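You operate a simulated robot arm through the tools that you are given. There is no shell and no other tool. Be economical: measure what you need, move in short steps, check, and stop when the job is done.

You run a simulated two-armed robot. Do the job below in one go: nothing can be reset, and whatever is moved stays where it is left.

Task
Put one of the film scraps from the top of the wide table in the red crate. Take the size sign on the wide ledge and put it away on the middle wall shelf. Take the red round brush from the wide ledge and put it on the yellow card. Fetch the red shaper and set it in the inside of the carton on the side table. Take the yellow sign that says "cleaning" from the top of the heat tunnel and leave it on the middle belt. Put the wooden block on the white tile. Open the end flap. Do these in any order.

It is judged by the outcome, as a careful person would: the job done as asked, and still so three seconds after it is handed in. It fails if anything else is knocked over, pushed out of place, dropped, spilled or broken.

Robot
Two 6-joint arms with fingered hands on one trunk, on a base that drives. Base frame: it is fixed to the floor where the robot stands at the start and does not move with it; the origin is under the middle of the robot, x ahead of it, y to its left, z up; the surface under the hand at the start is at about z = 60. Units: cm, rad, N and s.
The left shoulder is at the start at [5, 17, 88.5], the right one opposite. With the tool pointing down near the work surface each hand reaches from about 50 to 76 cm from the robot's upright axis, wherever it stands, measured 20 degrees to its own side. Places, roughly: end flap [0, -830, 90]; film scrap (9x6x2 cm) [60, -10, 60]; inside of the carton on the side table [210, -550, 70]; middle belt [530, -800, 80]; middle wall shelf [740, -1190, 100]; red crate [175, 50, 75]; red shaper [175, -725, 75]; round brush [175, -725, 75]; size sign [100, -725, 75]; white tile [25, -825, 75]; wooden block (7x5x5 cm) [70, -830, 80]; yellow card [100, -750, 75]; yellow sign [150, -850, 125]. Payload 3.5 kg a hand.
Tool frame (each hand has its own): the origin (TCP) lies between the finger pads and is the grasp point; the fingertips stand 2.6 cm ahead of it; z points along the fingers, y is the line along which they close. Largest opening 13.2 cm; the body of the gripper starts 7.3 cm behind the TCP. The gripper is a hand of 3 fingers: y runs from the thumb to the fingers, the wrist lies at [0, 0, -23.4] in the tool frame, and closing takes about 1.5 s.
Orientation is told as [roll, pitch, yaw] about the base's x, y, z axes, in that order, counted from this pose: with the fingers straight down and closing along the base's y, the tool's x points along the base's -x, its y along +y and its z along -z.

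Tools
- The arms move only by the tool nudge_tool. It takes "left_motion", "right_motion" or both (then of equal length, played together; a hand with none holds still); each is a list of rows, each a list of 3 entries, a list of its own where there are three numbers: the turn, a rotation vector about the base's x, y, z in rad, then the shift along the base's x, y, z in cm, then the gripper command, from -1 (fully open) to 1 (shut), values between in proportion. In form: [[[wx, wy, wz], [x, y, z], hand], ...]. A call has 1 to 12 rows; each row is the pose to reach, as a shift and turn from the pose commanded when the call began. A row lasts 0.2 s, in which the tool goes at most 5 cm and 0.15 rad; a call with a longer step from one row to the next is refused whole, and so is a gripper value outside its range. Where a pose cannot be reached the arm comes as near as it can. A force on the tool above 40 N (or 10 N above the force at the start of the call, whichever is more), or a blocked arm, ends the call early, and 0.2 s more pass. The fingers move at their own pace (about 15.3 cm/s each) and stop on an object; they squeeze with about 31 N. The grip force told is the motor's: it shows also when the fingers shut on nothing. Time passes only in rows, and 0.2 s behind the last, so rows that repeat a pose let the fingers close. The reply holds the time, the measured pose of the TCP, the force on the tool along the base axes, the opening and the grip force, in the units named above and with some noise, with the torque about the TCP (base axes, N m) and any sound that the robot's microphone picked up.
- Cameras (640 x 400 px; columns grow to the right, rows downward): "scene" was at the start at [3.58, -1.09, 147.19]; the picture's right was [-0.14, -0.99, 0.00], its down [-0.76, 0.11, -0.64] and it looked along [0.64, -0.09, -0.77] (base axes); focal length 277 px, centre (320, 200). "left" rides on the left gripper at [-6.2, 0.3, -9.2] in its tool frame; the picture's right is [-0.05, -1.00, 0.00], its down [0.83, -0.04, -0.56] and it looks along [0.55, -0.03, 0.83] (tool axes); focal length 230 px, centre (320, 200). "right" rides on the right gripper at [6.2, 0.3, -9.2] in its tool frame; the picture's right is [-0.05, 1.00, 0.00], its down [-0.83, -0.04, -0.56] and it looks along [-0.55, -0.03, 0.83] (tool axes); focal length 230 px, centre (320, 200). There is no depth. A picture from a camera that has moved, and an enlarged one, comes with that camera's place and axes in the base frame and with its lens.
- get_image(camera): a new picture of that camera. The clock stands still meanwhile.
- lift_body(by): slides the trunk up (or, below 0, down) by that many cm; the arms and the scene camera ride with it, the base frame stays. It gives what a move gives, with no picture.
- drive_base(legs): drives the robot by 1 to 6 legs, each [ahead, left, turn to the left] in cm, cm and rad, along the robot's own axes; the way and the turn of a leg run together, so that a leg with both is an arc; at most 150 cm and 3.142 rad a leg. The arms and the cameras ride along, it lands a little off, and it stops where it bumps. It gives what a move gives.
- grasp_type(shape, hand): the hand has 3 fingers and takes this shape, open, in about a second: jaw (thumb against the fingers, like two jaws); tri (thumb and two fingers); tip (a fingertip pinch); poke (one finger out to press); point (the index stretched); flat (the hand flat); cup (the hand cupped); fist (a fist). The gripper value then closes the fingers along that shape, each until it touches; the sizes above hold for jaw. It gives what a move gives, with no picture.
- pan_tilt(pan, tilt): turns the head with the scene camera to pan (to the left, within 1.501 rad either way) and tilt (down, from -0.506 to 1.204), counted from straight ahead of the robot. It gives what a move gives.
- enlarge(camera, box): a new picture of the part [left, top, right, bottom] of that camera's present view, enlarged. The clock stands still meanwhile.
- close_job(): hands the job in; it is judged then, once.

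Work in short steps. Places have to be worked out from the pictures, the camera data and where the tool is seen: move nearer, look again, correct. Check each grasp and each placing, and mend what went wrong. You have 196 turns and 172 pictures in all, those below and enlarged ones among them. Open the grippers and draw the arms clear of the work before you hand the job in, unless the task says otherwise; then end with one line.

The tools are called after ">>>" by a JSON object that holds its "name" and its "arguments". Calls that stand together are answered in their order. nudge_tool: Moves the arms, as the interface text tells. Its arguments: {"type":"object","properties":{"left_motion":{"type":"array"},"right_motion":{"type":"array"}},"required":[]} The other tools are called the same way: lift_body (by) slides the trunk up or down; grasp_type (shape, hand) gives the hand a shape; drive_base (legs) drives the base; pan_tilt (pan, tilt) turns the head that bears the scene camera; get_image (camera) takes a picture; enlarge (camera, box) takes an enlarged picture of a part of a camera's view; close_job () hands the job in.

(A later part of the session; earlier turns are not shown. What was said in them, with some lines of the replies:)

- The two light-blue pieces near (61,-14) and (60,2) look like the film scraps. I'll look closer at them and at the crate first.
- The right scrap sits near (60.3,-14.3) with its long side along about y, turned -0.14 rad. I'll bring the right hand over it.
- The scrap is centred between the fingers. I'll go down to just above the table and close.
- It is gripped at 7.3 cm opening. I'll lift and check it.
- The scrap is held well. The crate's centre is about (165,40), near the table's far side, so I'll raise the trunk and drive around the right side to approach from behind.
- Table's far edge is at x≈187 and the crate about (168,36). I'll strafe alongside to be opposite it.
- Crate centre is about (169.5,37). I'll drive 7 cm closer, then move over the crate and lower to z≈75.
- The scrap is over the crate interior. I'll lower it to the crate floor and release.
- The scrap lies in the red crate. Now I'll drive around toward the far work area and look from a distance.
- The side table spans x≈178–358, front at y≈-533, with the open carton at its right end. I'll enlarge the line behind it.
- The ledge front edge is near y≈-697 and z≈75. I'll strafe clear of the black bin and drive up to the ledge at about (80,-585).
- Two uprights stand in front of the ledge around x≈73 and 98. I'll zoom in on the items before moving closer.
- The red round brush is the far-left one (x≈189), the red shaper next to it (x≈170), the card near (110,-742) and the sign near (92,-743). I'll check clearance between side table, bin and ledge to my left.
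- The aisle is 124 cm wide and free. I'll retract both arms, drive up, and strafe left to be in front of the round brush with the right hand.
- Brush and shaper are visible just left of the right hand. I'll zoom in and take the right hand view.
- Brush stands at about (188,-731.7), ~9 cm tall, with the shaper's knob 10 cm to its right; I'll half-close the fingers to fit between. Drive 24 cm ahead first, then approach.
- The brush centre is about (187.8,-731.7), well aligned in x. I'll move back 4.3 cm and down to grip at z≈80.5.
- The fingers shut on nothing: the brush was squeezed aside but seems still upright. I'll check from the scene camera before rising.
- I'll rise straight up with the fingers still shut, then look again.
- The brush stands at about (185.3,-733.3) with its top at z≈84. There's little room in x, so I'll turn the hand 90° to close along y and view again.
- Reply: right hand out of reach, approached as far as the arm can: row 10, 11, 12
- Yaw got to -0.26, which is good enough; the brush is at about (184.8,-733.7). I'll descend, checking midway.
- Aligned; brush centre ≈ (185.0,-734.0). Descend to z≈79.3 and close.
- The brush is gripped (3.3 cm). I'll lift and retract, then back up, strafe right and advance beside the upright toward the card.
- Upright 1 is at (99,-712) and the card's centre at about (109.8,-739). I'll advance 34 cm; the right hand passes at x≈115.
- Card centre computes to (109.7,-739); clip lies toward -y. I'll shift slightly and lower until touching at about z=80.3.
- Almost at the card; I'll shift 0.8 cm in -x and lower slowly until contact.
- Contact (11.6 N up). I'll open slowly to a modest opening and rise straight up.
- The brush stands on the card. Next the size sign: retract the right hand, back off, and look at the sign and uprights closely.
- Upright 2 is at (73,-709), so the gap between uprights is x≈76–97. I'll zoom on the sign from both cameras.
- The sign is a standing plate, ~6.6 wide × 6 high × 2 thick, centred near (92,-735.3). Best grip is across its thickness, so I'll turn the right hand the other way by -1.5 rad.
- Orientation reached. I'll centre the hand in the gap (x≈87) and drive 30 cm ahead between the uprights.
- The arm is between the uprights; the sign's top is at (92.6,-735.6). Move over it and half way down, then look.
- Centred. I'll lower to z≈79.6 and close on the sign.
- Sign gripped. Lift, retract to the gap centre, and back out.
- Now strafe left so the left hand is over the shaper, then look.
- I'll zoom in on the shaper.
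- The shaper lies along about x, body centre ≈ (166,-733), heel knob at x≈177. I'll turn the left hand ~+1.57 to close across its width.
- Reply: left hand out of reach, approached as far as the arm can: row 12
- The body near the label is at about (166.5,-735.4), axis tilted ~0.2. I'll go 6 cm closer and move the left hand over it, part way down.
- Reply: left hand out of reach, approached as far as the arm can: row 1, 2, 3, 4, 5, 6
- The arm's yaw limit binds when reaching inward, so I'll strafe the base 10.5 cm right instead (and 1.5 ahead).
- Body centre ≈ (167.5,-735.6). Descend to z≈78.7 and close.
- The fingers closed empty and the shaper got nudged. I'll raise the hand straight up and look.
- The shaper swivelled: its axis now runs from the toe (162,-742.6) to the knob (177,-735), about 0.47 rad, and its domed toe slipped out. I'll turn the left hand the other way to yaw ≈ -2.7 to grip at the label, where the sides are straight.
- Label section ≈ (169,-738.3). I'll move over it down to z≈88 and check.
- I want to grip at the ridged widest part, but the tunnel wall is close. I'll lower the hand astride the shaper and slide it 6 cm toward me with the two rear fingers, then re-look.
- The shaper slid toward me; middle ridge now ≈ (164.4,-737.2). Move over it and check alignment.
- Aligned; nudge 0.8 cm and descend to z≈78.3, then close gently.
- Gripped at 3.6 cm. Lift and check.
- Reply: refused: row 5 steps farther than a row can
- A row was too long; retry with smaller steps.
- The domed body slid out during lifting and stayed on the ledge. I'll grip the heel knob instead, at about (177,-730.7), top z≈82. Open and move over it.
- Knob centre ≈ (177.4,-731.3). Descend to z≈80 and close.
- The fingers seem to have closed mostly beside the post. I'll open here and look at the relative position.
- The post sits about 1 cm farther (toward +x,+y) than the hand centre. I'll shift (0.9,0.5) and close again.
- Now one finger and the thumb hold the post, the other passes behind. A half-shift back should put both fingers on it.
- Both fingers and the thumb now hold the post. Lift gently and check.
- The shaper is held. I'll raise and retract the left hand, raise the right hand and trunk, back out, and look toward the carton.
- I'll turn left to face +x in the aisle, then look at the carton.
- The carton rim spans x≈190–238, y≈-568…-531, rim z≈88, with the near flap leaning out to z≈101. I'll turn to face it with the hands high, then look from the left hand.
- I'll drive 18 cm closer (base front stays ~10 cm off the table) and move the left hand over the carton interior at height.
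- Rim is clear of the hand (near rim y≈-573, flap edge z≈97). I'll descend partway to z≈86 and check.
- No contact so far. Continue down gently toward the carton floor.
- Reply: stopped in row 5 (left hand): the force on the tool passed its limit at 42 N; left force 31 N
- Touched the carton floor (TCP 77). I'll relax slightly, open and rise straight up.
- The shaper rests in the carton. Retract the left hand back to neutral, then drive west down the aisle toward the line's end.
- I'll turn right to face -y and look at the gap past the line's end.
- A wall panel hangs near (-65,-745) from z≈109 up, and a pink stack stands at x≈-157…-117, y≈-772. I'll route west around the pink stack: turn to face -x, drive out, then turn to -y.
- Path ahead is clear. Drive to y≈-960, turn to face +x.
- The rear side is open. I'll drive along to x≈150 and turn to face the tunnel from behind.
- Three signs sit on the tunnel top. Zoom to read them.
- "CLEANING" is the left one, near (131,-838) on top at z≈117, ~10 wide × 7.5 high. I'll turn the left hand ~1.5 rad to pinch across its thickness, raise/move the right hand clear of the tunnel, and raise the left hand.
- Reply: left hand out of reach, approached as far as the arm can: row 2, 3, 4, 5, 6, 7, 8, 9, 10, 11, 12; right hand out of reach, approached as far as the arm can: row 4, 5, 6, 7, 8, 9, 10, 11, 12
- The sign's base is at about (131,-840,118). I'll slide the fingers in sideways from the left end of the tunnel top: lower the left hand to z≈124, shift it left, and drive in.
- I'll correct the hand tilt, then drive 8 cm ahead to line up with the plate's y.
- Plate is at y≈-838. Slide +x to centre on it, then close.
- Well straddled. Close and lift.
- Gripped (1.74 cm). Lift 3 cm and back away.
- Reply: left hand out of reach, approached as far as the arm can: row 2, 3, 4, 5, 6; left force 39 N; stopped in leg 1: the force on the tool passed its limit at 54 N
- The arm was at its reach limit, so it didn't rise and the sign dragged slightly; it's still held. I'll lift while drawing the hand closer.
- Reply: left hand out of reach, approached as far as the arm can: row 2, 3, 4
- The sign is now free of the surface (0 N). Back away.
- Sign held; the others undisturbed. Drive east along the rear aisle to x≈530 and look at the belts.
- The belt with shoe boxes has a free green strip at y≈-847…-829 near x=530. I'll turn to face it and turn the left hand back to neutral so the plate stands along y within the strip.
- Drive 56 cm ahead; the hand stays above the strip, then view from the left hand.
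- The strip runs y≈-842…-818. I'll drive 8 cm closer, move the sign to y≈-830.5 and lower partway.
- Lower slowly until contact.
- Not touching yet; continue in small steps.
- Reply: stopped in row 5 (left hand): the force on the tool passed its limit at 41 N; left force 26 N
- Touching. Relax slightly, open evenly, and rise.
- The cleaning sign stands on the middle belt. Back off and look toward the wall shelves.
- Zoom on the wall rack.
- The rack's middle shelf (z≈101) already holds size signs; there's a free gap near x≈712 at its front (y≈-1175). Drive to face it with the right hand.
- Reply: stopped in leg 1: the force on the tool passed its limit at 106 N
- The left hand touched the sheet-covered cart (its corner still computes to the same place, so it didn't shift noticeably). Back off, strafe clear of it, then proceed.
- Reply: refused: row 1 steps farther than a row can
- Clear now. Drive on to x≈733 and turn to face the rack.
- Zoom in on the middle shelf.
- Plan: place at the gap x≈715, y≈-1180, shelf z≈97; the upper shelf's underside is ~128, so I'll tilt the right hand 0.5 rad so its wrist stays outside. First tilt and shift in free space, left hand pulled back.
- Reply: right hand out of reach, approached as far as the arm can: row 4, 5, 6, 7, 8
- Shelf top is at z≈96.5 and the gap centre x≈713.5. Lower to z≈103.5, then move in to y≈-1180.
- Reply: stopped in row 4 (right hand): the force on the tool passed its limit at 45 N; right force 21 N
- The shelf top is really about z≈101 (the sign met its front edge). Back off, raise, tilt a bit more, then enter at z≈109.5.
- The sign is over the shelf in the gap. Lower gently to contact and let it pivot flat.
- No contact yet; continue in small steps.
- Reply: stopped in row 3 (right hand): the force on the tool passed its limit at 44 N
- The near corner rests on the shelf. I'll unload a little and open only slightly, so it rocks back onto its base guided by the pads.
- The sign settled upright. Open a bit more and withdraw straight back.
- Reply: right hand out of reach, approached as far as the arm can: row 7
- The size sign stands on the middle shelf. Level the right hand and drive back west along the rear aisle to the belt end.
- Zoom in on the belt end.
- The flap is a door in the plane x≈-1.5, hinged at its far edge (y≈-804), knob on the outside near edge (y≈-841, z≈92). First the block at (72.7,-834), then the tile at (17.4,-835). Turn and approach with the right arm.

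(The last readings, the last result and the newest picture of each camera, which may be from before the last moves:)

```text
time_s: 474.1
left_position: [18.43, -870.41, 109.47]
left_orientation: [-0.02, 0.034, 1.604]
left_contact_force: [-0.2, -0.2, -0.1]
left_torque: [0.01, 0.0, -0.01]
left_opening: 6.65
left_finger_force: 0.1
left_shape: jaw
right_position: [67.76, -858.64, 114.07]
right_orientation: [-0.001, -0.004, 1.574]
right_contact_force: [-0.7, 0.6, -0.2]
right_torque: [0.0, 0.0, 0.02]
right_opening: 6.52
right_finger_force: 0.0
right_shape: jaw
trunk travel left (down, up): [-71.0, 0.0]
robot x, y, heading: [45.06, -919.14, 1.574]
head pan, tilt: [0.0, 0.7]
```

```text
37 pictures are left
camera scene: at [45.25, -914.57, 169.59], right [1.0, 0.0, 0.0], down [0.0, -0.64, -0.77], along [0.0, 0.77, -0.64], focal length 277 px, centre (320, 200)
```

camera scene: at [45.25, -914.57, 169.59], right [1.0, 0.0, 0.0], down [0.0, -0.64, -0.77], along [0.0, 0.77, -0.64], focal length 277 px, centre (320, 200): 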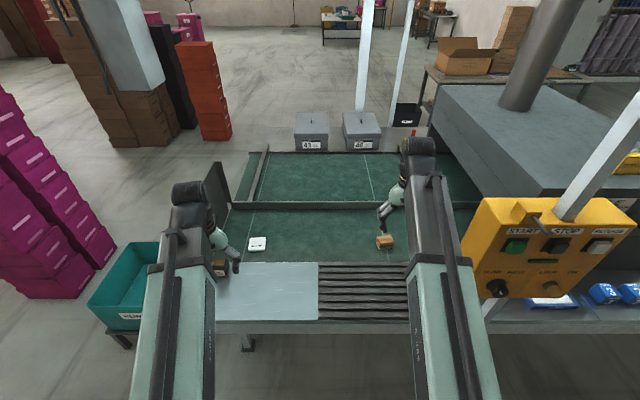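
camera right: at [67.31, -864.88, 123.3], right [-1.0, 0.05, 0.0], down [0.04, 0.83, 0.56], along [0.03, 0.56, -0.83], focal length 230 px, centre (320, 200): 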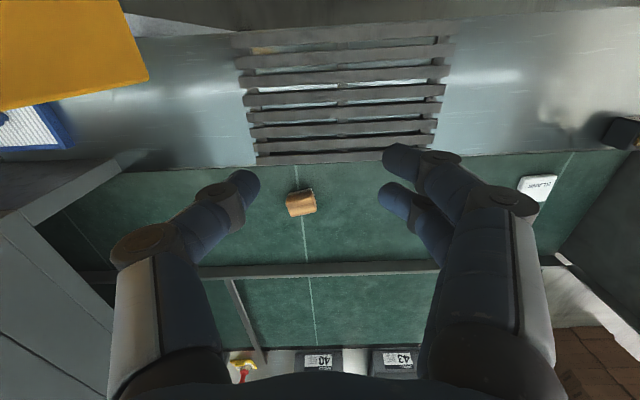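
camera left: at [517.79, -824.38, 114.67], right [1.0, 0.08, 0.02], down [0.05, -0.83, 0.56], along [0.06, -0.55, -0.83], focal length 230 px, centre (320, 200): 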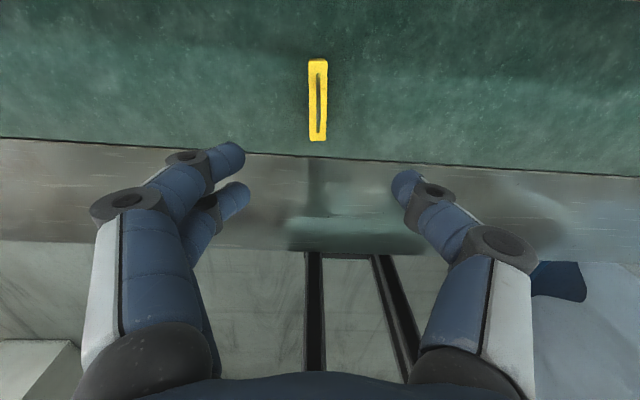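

Block centre ≈ (73.4,-834.4). Drive 18 cm closer, move over it with the hand open, and lower to z≈90.

>>> {"name": "drive_base", "arguments": {"legs": [[18, 0, 0]]}}

>>> {"name": "nudge_tool", "arguments": {"right_motion": [[[0, 0, 0], [1, 3, 0], -0.9], [[0, 0, 0], [3.5, 6, 0], -0.9], [[0, 0, 0], [5.6, 6.2, -4], -0.9], [[0, 0, 0], [5.6, 6.2, -9], -0.9], [[0, 0, 0], [5.6, 6.2, -14], -0.9], [[0, 0, 0], [5.6, 6.2, -19], -0.9], [[0, 0, 0], [5.6, 6.2, -22], -0.9], [[0, 0, 0], [5.6, 6.2, -22], -0.9]]}}

>>> {"name": "get_image", "arguments": {"camera": "right"}}

```text
time_s: 475.6
left_position: [18.51, -852.02, 109.34]
left_orientation: [-0.021, 0.035, 1.602]
left_contact_force: [0.3, 1.3, 0.1]
left_torque: [0.0, 0.0, 0.0]
left_opening: 6.66
left_finger_force: 0.1
left_shape: jaw
right_position: [67.68, -840.6, 114.01]
right_orientation: [0.001, -0.001, 1.573]
right_contact_force: [0.6, 1.1, 0.2]
right_torque: [-0.04, 0.02, -0.03]
right_opening: 6.54
right_finger_force: 0.0
right_shape: jaw
trunk travel left (down, up): [-71.0, 0.0]
robot x, y, heading: [45.13, -901.23, 1.574]
head pan, tilt: [0.0, 0.7]
```

```text
time_s: 477.4
left_position: [18.39, -852.24, 109.41]
left_orientation: [-0.021, 0.034, 1.602]
left_contact_force: [0.2, 0.0, -0.3]
left_torque: [0.01, 0.01, 0.01]
left_opening: 6.66
left_finger_force: 0.1
left_shape: jaw
right_position: [73.23, -834.47, 91.99]
right_orientation: [0.0, -0.004, 1.573]
right_contact_force: [0.2, 0.6, 0.4]
right_torque: [-0.02, 0.0, -0.01]
right_opening: 12.54
right_finger_force: 0.0
right_shape: jaw
trunk travel left (down, up): [-71.0, 0.0]
robot x, y, heading: [44.92, -900.93, 1.57]
head pan, tilt: [0.0, 0.7]
```

```text
36 pictures are left
camera right: at [72.86, -840.75, 101.33], right [-1.0, 0.05, 0.0], down [0.04, 0.83, 0.56], along [0.03, 0.56, -0.83], focal length 230 px, centre (320, 200)
```

right: 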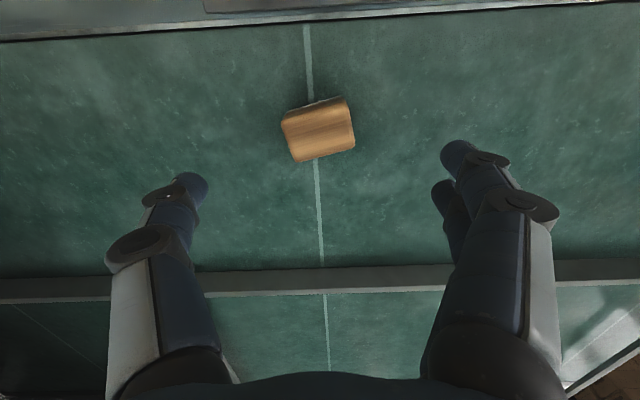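

Block centre ≈ (73.5,-833.9), turned ~0.25 rad. Align, descend to z≈78.5 and close.

>>> {"name": "nudge_tool", "arguments": {"right_motion": [[[0, 0, 0.12], [0.2, 0.4, -3], -0.9], [[0, 0, 0.24], [0.2, 0.4, -7], -0.9], [[0, 0, 0.24], [0.2, 0.4, -11], -0.9], [[0, 0, 0.24], [0.2, 0.4, -13.3], -0.9], [[0, 0, 0.24], [0.2, 0.4, -13.3], -0.4], [[0, 0, 0.24], [0.2, 0.4, -13.3], 0.1], [[0, 0, 0.24], [0.2, 0.4, -13.3], 0.5], [[0, 0, 0.24], [0.2, 0.4, -13.3], 1], [[0, 0, 0.24], [0.2, 0.4, -13.3], 1], [[0, 0, 0.24], [0.2, 0.4, -13.3], 1]]}}

>>> {"name": "get_image", "arguments": {"camera": "right"}}

```text
time_s: 479.6
left_position: [18.43, -852.31, 109.35]
left_orientation: [-0.021, 0.033, 1.602]
left_contact_force: [0.5, -0.4, 0.1]
left_torque: [0.0, 0.01, 0.0]
left_opening: 6.67
left_finger_force: 0.1
left_shape: jaw
right_position: [73.46, -834.14, 78.81]
right_orientation: [0.001, -0.003, 1.813]
right_contact_force: [0.4, -0.9, 0.4]
right_torque: [0.0, 0.02, -0.02]
right_opening: 5.96
right_finger_force: 30.7
right_shape: jaw
trunk travel left (down, up): [-71.0, 0.0]
robot x, y, heading: [45.43, -901.21, 1.575]
head pan, tilt: [0.0, 0.7]
```

```text
35 pictures are left
camera right: at [74.53, -840.27, 88.04], right [-0.98, -0.19, 0.0], down [-0.16, 0.82, 0.56], along [-0.11, 0.55, -0.83], focal length 230 px, centre (320, 200)
```

right: 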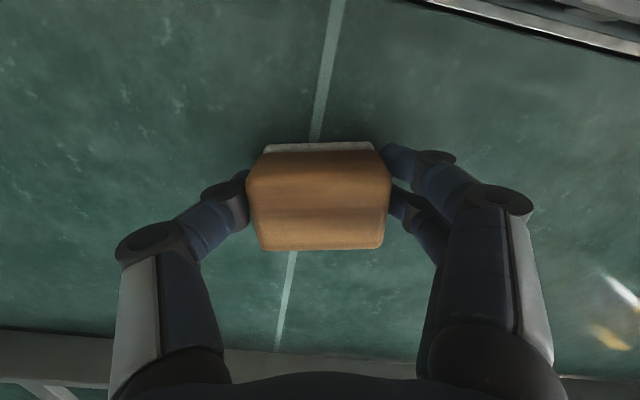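

Gripped at ~6 cm. Lift and see whether the white base comes along.

>>> {"name": "nudge_tool", "arguments": {"right_motion": [[[0, 0, 0], [0, 0, 2], 1], [[0, 0, 0], [0, 0, 5], 1], [[0, 0, 0], [0, 0, 9], 1], [[0, 0, 0], [0, -2, 13], 1], [[0, 0, 0], [-2, -5, 16], 1], [[0, 0, 0], [-4, -8, 18], 1], [[0, 0, 0], [-6, -11, 20], 1], [[0, 0, 0], [-6, -11, 20], 1]]}}

>>> {"name": "get_image", "arguments": {"camera": "right"}}

```text
time_s: 481.4
left_position: [18.48, -852.23, 109.35]
left_orientation: [-0.021, 0.033, 1.603]
left_contact_force: [0.5, 0.2, 0.7]
left_torque: [0.03, 0.04, 0.01]
left_opening: 6.68
left_finger_force: 0.0
left_shape: jaw
right_position: [67.47, -845.16, 98.75]
right_orientation: [0.001, -0.001, 1.814]
right_contact_force: [-0.3, -0.4, -0.3]
right_torque: [0.01, 0.04, -0.01]
right_opening: 5.94
right_finger_force: 31.4
right_shape: jaw
trunk travel left (down, up): [-71.0, 0.0]
robot x, y, heading: [45.05, -901.03, 1.573]
head pan, tilt: [0.0, 0.7]
```

```text
34 pictures are left
camera right: at [68.54, -851.3, 107.98], right [-0.98, -0.19, 0.0], down [-0.16, 0.82, 0.56], along [-0.11, 0.55, -0.83], focal length 230 px, centre (320, 200)
```

right: 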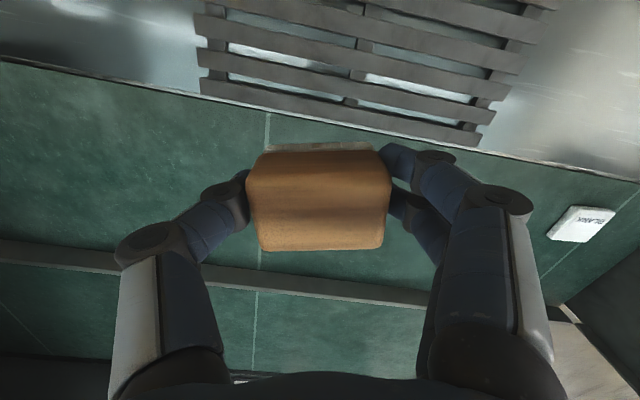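

The block came up cleanly. Strafe left so the right hand is over the "BLANK" tile at about (18,-834).

>>> {"name": "drive_base", "arguments": {"legs": [[0, 49, 0]]}}

>>> {"name": "nudge_tool", "arguments": {"right_motion": [[[0, 0, -0.12], [0, 4, 0], 1], [[0, 0, -0.24], [0, 8, 0], 1], [[0, 0, -0.24], [0, 11, -2], 1], [[0, 0, -0.24], [0, 11, -4], 1], [[0, 0, -0.24], [0, 11, -4], 1]]}}

>>> {"name": "get_image", "arguments": {"camera": "right"}}

>>> {"name": "get_image", "arguments": {"camera": "scene"}}

```text
time_s: 484.3
left_position: [-30.79, -852.5, 109.39]
left_orientation: [-0.023, 0.034, 1.602]
left_contact_force: [-0.6, 1.0, 0.6]
left_torque: [-0.02, -0.03, 0.0]
left_opening: 6.66
left_finger_force: 0.1
left_shape: jaw
right_position: [18.2, -845.24, 98.7]
right_orientation: [-0.002, -0.002, 1.813]
right_contact_force: [-0.6, -0.6, -1.3]
right_torque: [0.0, -0.01, 0.02]
right_opening: 5.93
right_finger_force: 30.8
right_shape: jaw
trunk travel left (down, up): [-71.0, 0.0]
robot x, y, heading: [-4.09, -901.24, 1.573]
head pan, tilt: [0.0, 0.7]
```

```text
time_s: 485.5
left_position: [-30.7, -852.38, 109.45]
left_orientation: [-0.02, 0.035, 1.601]
left_contact_force: [-0.3, 0.4, 0.2]
left_torque: [0.03, 0.02, -0.01]
left_opening: 6.66
left_finger_force: 0.1
left_shape: jaw
right_position: [18.21, -834.29, 94.77]
right_orientation: [0.001, -0.004, 1.572]
right_contact_force: [-0.2, 0.0, -0.7]
right_torque: [-0.02, -0.02, 0.0]
right_opening: 5.95
right_finger_force: 31.0
right_shape: jaw
trunk travel left (down, up): [-71.0, 0.0]
robot x, y, heading: [-3.75, -900.85, 1.571]
head pan, tilt: [0.0, 0.7]
```

```text
33 pictures are left
camera right: at [17.88, -840.59, 103.96], right [-1.0, 0.05, 0.0], down [0.04, 0.83, 0.56], along [0.03, 0.56, -0.83], focal length 230 px, centre (320, 200)
```

right: 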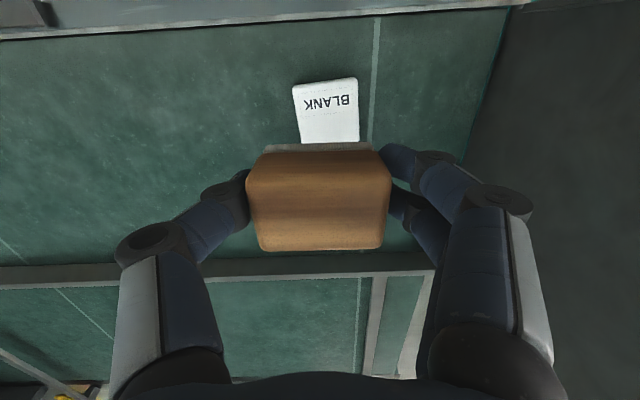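

```text
32 pictures are left
camera scene: at [-3.99, -896.63, 169.59], right [1.0, 0.0, 0.0], down [0.0, -0.64, -0.76], along [0.0, 0.76, -0.64], focal length 277 px, centre (320, 200)
```

scene: 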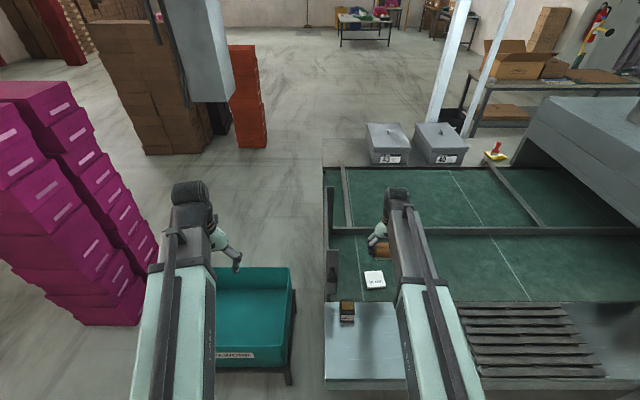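

The tile centre is (18.05,-834), right under the block. Lower to contact.

>>> {"name": "nudge_tool", "arguments": {"right_motion": [[[0, 0, 0], [-0.1, 0.2, -4], 1], [[0, 0, 0], [-0.1, 0.2, -8], 1], [[0, 0, 0], [-0.1, 0.2, -11], 1], [[0, 0, 0], [-0.1, 0.2, -12.5], 1], [[0, 0, 0], [-0.1, 0.2, -13.2], 1], [[0, 0, 0], [-0.1, 0.2, -13.7], 1], [[0, 0, 0], [-0.1, 0.2, -14.1], 1], [[0, 0, 0], [-0.1, 0.2, -14.5], 1], [[0, 0, 0], [-0.1, 0.2, -14.9], 1]]}}

>>> {"name": "get_image", "arguments": {"camera": "right"}}

```text
time_s: 487.5
left_position: [-30.77, -852.51, 109.5]
left_orientation: [-0.02, 0.029, 1.601]
left_contact_force: [-0.1, -0.3, -0.2]
left_torque: [0.04, 0.03, -0.01]
left_opening: 6.65
left_finger_force: 0.0
left_shape: jaw
right_position: [18.15, -833.94, 80.31]
right_orientation: [-0.002, -0.007, 1.573]
right_contact_force: [0.4, 1.1, 26.7]
right_torque: [0.03, -0.04, -0.02]
right_opening: 5.91
right_finger_force: 31.1
right_shape: jaw
trunk travel left (down, up): [-71.0, 0.0]
robot x, y, heading: [-3.99, -901.28, 1.574]
head pan, tilt: [0.0, 0.7]
```

```text
31 pictures are left
camera right: at [17.77, -840.4, 89.4], right [-1.0, 0.05, 0.0], down [0.04, 0.83, 0.56], along [0.03, 0.56, -0.83], focal length 230 px, centre (320, 200)
```

right: 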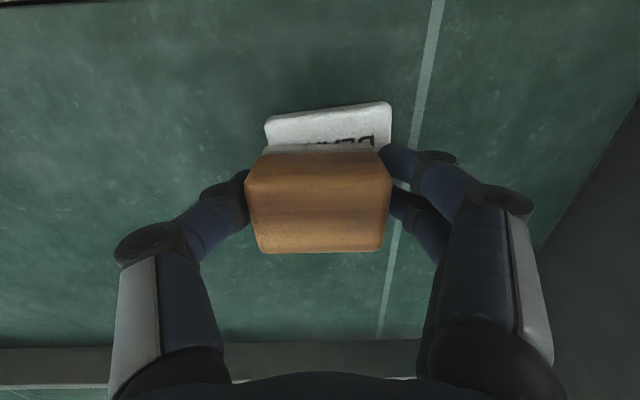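

Touching, but the block sits ~1 cm too far. Lift slightly, shift 0.9 cm back, lower again and release.

>>> {"name": "nudge_tool", "arguments": {"right_motion": [[[0, 0, 0], [0, 0, 1.2], 1], [[0, 0, 0], [0, -0.9, 1.2], 1], [[0, 0, 0], [0, -0.9, 0.6], 1], [[0, 0, 0], [0, -0.9, 0.3], 1], [[0, 0, 0], [0, -0.9, 0.2], 1], [[0, 0, 0], [0, -0.9, 0.3], 0.3], [[0, 0, 0], [0, -0.9, 0.3], -0.2], [[0, 0, 0], [0, -0.9, 0.3], -0.5], [[0, 0, 0], [0, -0.9, 4], -0.5], [[0, 0, 0], [0, -0.9, 8], -0.5], [[0, 0, 0], [0, -0.9, 12.5], -0.5], [[0, 0, 0], [0, -0.9, 17], -0.5]]}}

>>> {"name": "get_image", "arguments": {"camera": "right"}}

```text
time_s: 490.1
left_position: [-30.79, -852.42, 109.39]
left_orientation: [-0.022, 0.033, 1.603]
left_contact_force: [0.1, -0.4, 0.2]
left_torque: [-0.01, -0.02, -0.01]
left_opening: 6.67
left_finger_force: 0.1
left_shape: jaw
right_position: [18.08, -834.92, 97.0]
right_orientation: [-0.001, -0.004, 1.573]
right_contact_force: [-0.3, -0.8, -0.1]
right_torque: [0.04, -0.01, 0.0]
right_opening: 9.88
right_finger_force: 0.0
right_shape: jaw
trunk travel left (down, up): [-71.0, 0.0]
robot x, y, heading: [-4.19, -901.21, 1.573]
head pan, tilt: [0.0, 0.7]
```

```text
30 pictures are left
camera right: at [17.77, -841.26, 106.18], right [-1.0, 0.05, 0.0], down [0.04, 0.83, 0.56], along [0.03, 0.56, -0.83], focal length 230 px, centre (320, 200)
```

right: 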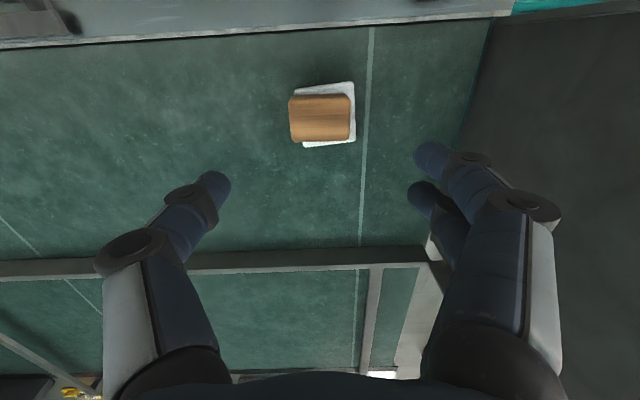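

The block stands on the tile. Now the flap: I'll close and tilt the right hand forward, shift it right, move the base left/forward, then push the door's inner face outward (-x) near its free edge.

>>> {"name": "nudge_tool", "arguments": {"right_motion": [[[0.1, 0, 0], [3, 0, 1], 0.2], [[0.2, 0, 0], [6, 0, 2], 0.6], [[0.3, 0, 0], [9, 0, 2], 1], [[0.4, 0, 0], [12, 0, 2], 1], [[0.5, 0, 0], [15, 0, 2], 1], [[0.6, 0, 0], [16, 0, 2], 1], [[0.6, 0, 0], [16, 0, 2], 1]]}}

>>> {"name": "drive_base", "arguments": {"legs": [[0, 25, 0]]}}

>>> {"name": "pan_tilt", "arguments": {"pan": -0.15, "tilt": 0.85}}

>>> {"name": "get_image", "arguments": {"camera": "scene"}}

```text
time_s: 491.7
left_position: [-30.76, -852.35, 109.38]
left_orientation: [-0.02, 0.034, 1.603]
left_contact_force: [-0.3, 1.0, 0.5]
left_torque: [-0.01, 0.01, 0.0]
left_opening: 6.65
left_finger_force: 0.0
left_shape: jaw
right_position: [34.24, -834.95, 98.98]
right_orientation: [-0.002, -0.604, 1.573]
right_contact_force: [-0.7, 0.9, 0.0]
right_torque: [-0.02, 0.03, -0.05]
right_opening: 0.0
right_finger_force: 30.6
right_shape: jaw
trunk travel left (down, up): [-71.0, 0.0]
robot x, y, heading: [-3.79, -901.01, 1.572]
head pan, tilt: [0.0, 0.7]
```

```text
time_s: 493.5
left_position: [-55.87, -852.53, 109.33]
left_orientation: [-0.021, 0.033, 1.603]
left_contact_force: [-0.3, -0.1, -1.5]
left_torque: [0.05, -0.02, 0.03]
left_opening: 6.65
left_finger_force: 0.1
left_shape: jaw
right_position: [9.0, -835.12, 98.89]
right_orientation: [-0.002, -0.603, 1.573]
right_contact_force: [0.0, 0.4, -0.6]
right_torque: [-0.03, 0.0, -0.03]
right_opening: 0.0
right_finger_force: 31.0
right_shape: jaw
trunk travel left (down, up): [-71.0, 0.0]
robot x, y, heading: [-28.98, -901.02, 1.572]
head pan, tilt: [0.0, 0.7]
```

```text
time_s: 494.2
left_position: [-55.9, -852.45, 109.36]
left_orientation: [-0.02, 0.033, 1.602]
left_contact_force: [0.3, 0.3, -1.3]
left_torque: [0.04, 0.0, -0.01]
left_opening: 6.66
left_finger_force: 0.0
left_shape: jaw
right_position: [9.03, -834.95, 98.86]
right_orientation: [-0.002, -0.602, 1.572]
right_contact_force: [-0.2, -0.2, -0.3]
right_torque: [-0.04, 0.0, 0.02]
right_opening: 0.01
right_finger_force: 30.4
right_shape: jaw
trunk travel left (down, up): [-71.0, 0.0]
robot x, y, heading: [-28.94, -901.18, 1.57]
head pan, tilt: [-0.15, 0.85]
```

```text
29 pictures are left
camera scene: at [-27.99, -897.47, 168.36], right [0.99, -0.15, 0.0], down [-0.11, -0.74, -0.66], along [0.1, 0.65, -0.75], focal length 277 px, centre (320, 200)
```

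scene: 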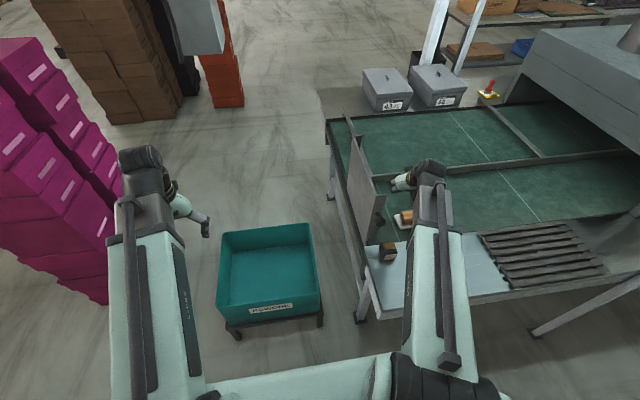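

The panel is where expected. Push slowly outward through the first ~20°.

>>> {"name": "nudge_tool", "arguments": {"right_motion": [[[0, 0, 0], [-3, 0, 0], 1], [[0, 0, 0], [-6, 0, 0], 1], [[0, 0, 0], [-8, 0, 0], 1], [[0, 0, 0], [-10, 0, 0], 1], [[0, 0, 0], [-12, 0, 0], 1], [[0, 0, 0], [-14, 0.1, 0], 1], [[0, 0, 0], [-16, 0.4, 0], 1], [[0, 0, 0], [-18, 0.8, 0], 1], [[0, 0, 0], [-18.8, 1, 0], 1]]}}

>>> {"name": "enlarge", "arguments": {"camera": "scene", "box": [280, 90, 472, 290]}}

```text
time_s: 496.2
left_position: [-55.92, -852.44, 109.4]
left_orientation: [-0.021, 0.032, 1.603]
left_contact_force: [-0.3, 0.2, 0.3]
left_torque: [-0.02, 0.0, 0.0]
left_opening: 6.66
left_finger_force: 0.1
left_shape: jaw
right_position: [-9.82, -834.0, 98.92]
right_orientation: [-0.001, -0.602, 1.572]
right_contact_force: [0.5, -0.6, -0.1]
right_torque: [0.0, -0.01, 0.0]
right_opening: 0.0
right_finger_force: 31.5
right_shape: jaw
trunk travel left (down, up): [-71.0, 0.0]
robot x, y, heading: [-29.13, -901.07, 1.576]
head pan, tilt: [-0.15, 0.85]
```

```text
2.00 times, centred on (376, 190) of scene
camera zoom: at [-28.01, -897.48, 168.36], right [0.99, -0.15, 0.0], down [-0.11, -0.74, -0.66], along [0.1, 0.65, -0.75], focal length 554 px, centre (208, 220)
```

zoom: 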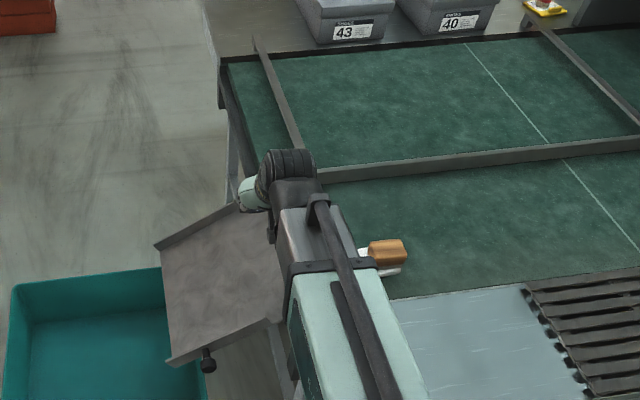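

The flap is bottom-hinged and has swung fully out into a chute over the rework box. Withdraw the hand upward and back, level it, then check.

>>> {"name": "nudge_tool", "arguments": {"right_motion": [[[0, 0, 0], [0, 0, 3], 1], [[0, 0, 0], [0, -3, 6], 1], [[-0.12, 0, 0], [0, -7, 8], 1], [[-0.24, 0, 0], [0, -11, 8], 0.5], [[-0.36, 0, 0], [0, -15, 8], 0], [[-0.48, 0, 0], [0, -18, 8], -0.5], [[-0.6, 0, 0], [0, -18, 8], -1], [[-0.6, 0, 0], [0, -18, 8], -1]], "left_motion": [[[0, 0, 0], [0, 0, 0], -0.2], [[0, 0, 0], [0, 0, 0], -0.4], [[0, 0, 0], [0, 0, 0], -0.8], [[0, 0, 0], [0, 0, 0], -1], [[0, 0, 0], [0, 0, 0], -1], [[0, 0, 0], [0, 0, 0], -1], [[0, 0, 0], [0, 0, 0], -1], [[0, 0, 0], [0, 0, 0], -1]]}}

>>> {"name": "drive_base", "arguments": {"legs": [[-50, 0, 0]]}}

>>> {"name": "pan_tilt", "arguments": {"pan": -0.25, "tilt": 0.6}}

>>> {"name": "get_image", "arguments": {"camera": "scene"}}

>>> {"name": "enlarge", "arguments": {"camera": "scene", "box": [240, 130, 432, 250]}}

```text
time_s: 498.0
left_position: [-55.81, -852.48, 109.33]
left_orientation: [-0.022, 0.032, 1.602]
left_contact_force: [0.3, 0.3, -0.1]
left_torque: [0.01, -0.04, -0.03]
left_opening: 13.18
left_finger_force: 0.0
left_shape: jaw
right_position: [-9.87, -851.99, 106.88]
right_orientation: [0.0, -0.002, 1.573]
right_contact_force: [0.0, -0.2, -0.4]
right_torque: [0.0, -0.04, 0.01]
right_opening: 13.21
right_finger_force: 0.0
right_shape: jaw
trunk travel left (down, up): [-71.0, 0.0]
robot x, y, heading: [-29.26, -900.9, 1.572]
head pan, tilt: [-0.15, 0.85]
```

```text
time_s: 500.9
left_position: [-55.97, -902.73, 109.48]
left_orientation: [-0.021, 0.033, 1.607]
left_contact_force: [-0.4, 0.3, 0.7]
left_torque: [0.04, -0.01, -0.01]
left_opening: 13.2
left_finger_force: 0.0
left_shape: jaw
right_position: [-9.84, -901.88, 106.8]
right_orientation: [-0.002, -0.004, 1.579]
right_contact_force: [-0.5, 0.2, 0.1]
right_torque: [0.02, 0.02, -0.01]
right_opening: 13.2
right_finger_force: 0.1
right_shape: jaw
trunk travel left (down, up): [-71.0, 0.0]
robot x, y, heading: [-29.29, -950.79, 1.571]
head pan, tilt: [-0.15, 0.85]
```

```text
time_s: 501.7
left_position: [-55.86, -902.6, 109.45]
left_orientation: [-0.022, 0.034, 1.608]
left_contact_force: [0.4, 0.0, 0.4]
left_torque: [0.0, 0.02, 0.02]
left_opening: 13.18
left_finger_force: 0.1
left_shape: jaw
right_position: [-9.79, -901.86, 106.88]
right_orientation: [0.001, -0.004, 1.579]
right_contact_force: [0.2, -0.3, -0.3]
right_torque: [0.02, 0.01, 0.03]
right_opening: 13.21
right_finger_force: 0.2
right_shape: jaw
trunk travel left (down, up): [-71.0, 0.0]
robot x, y, heading: [-28.79, -950.94, 1.578]
head pan, tilt: [-0.25, 0.6]
```

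```text
27 pictures are left
camera scene: at [-26.79, -946.64, 170.44], right [0.97, -0.24, 0.0], down [-0.14, -0.55, -0.82], along [0.2, 0.8, -0.57], focal length 277 px, centre (320, 200)
```

scene: 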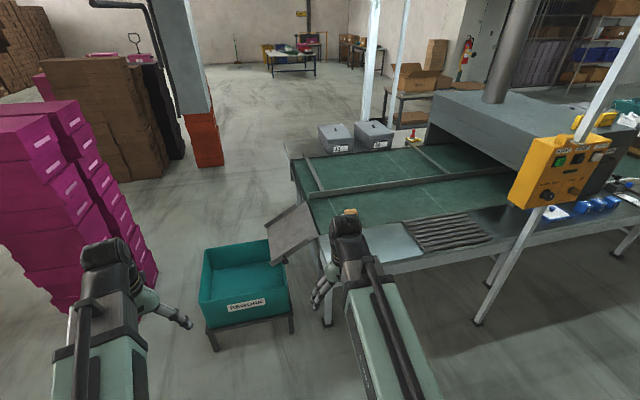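

```text
3.33 times, centred on (336, 190) of scene
camera zoom: at [-26.79, -946.64, 170.44], right [0.97, -0.24, 0.0], down [-0.14, -0.55, -0.82], along [0.2, 0.8, -0.57], focal length 924 px, centre (267, 233)
```

zoom: 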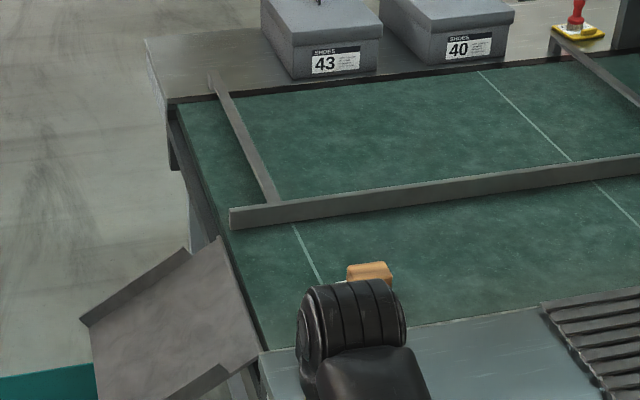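

Everything is in place: the flap hangs open as a chute, the block is on the tile, the brush is upright on the card. Both grippers are open and the arms clear, so I hand the job in.

>>> {"name": "close_job", "arguments": {}}

```text
The job is handed in.
```

All seven tasks are finished and the job is handed in, but the left hand bumped the sheet-covered cart on the way to the wall rack (about 106 N); in the pictures from before and after, its corner came out in the same place to within about 2 cm.
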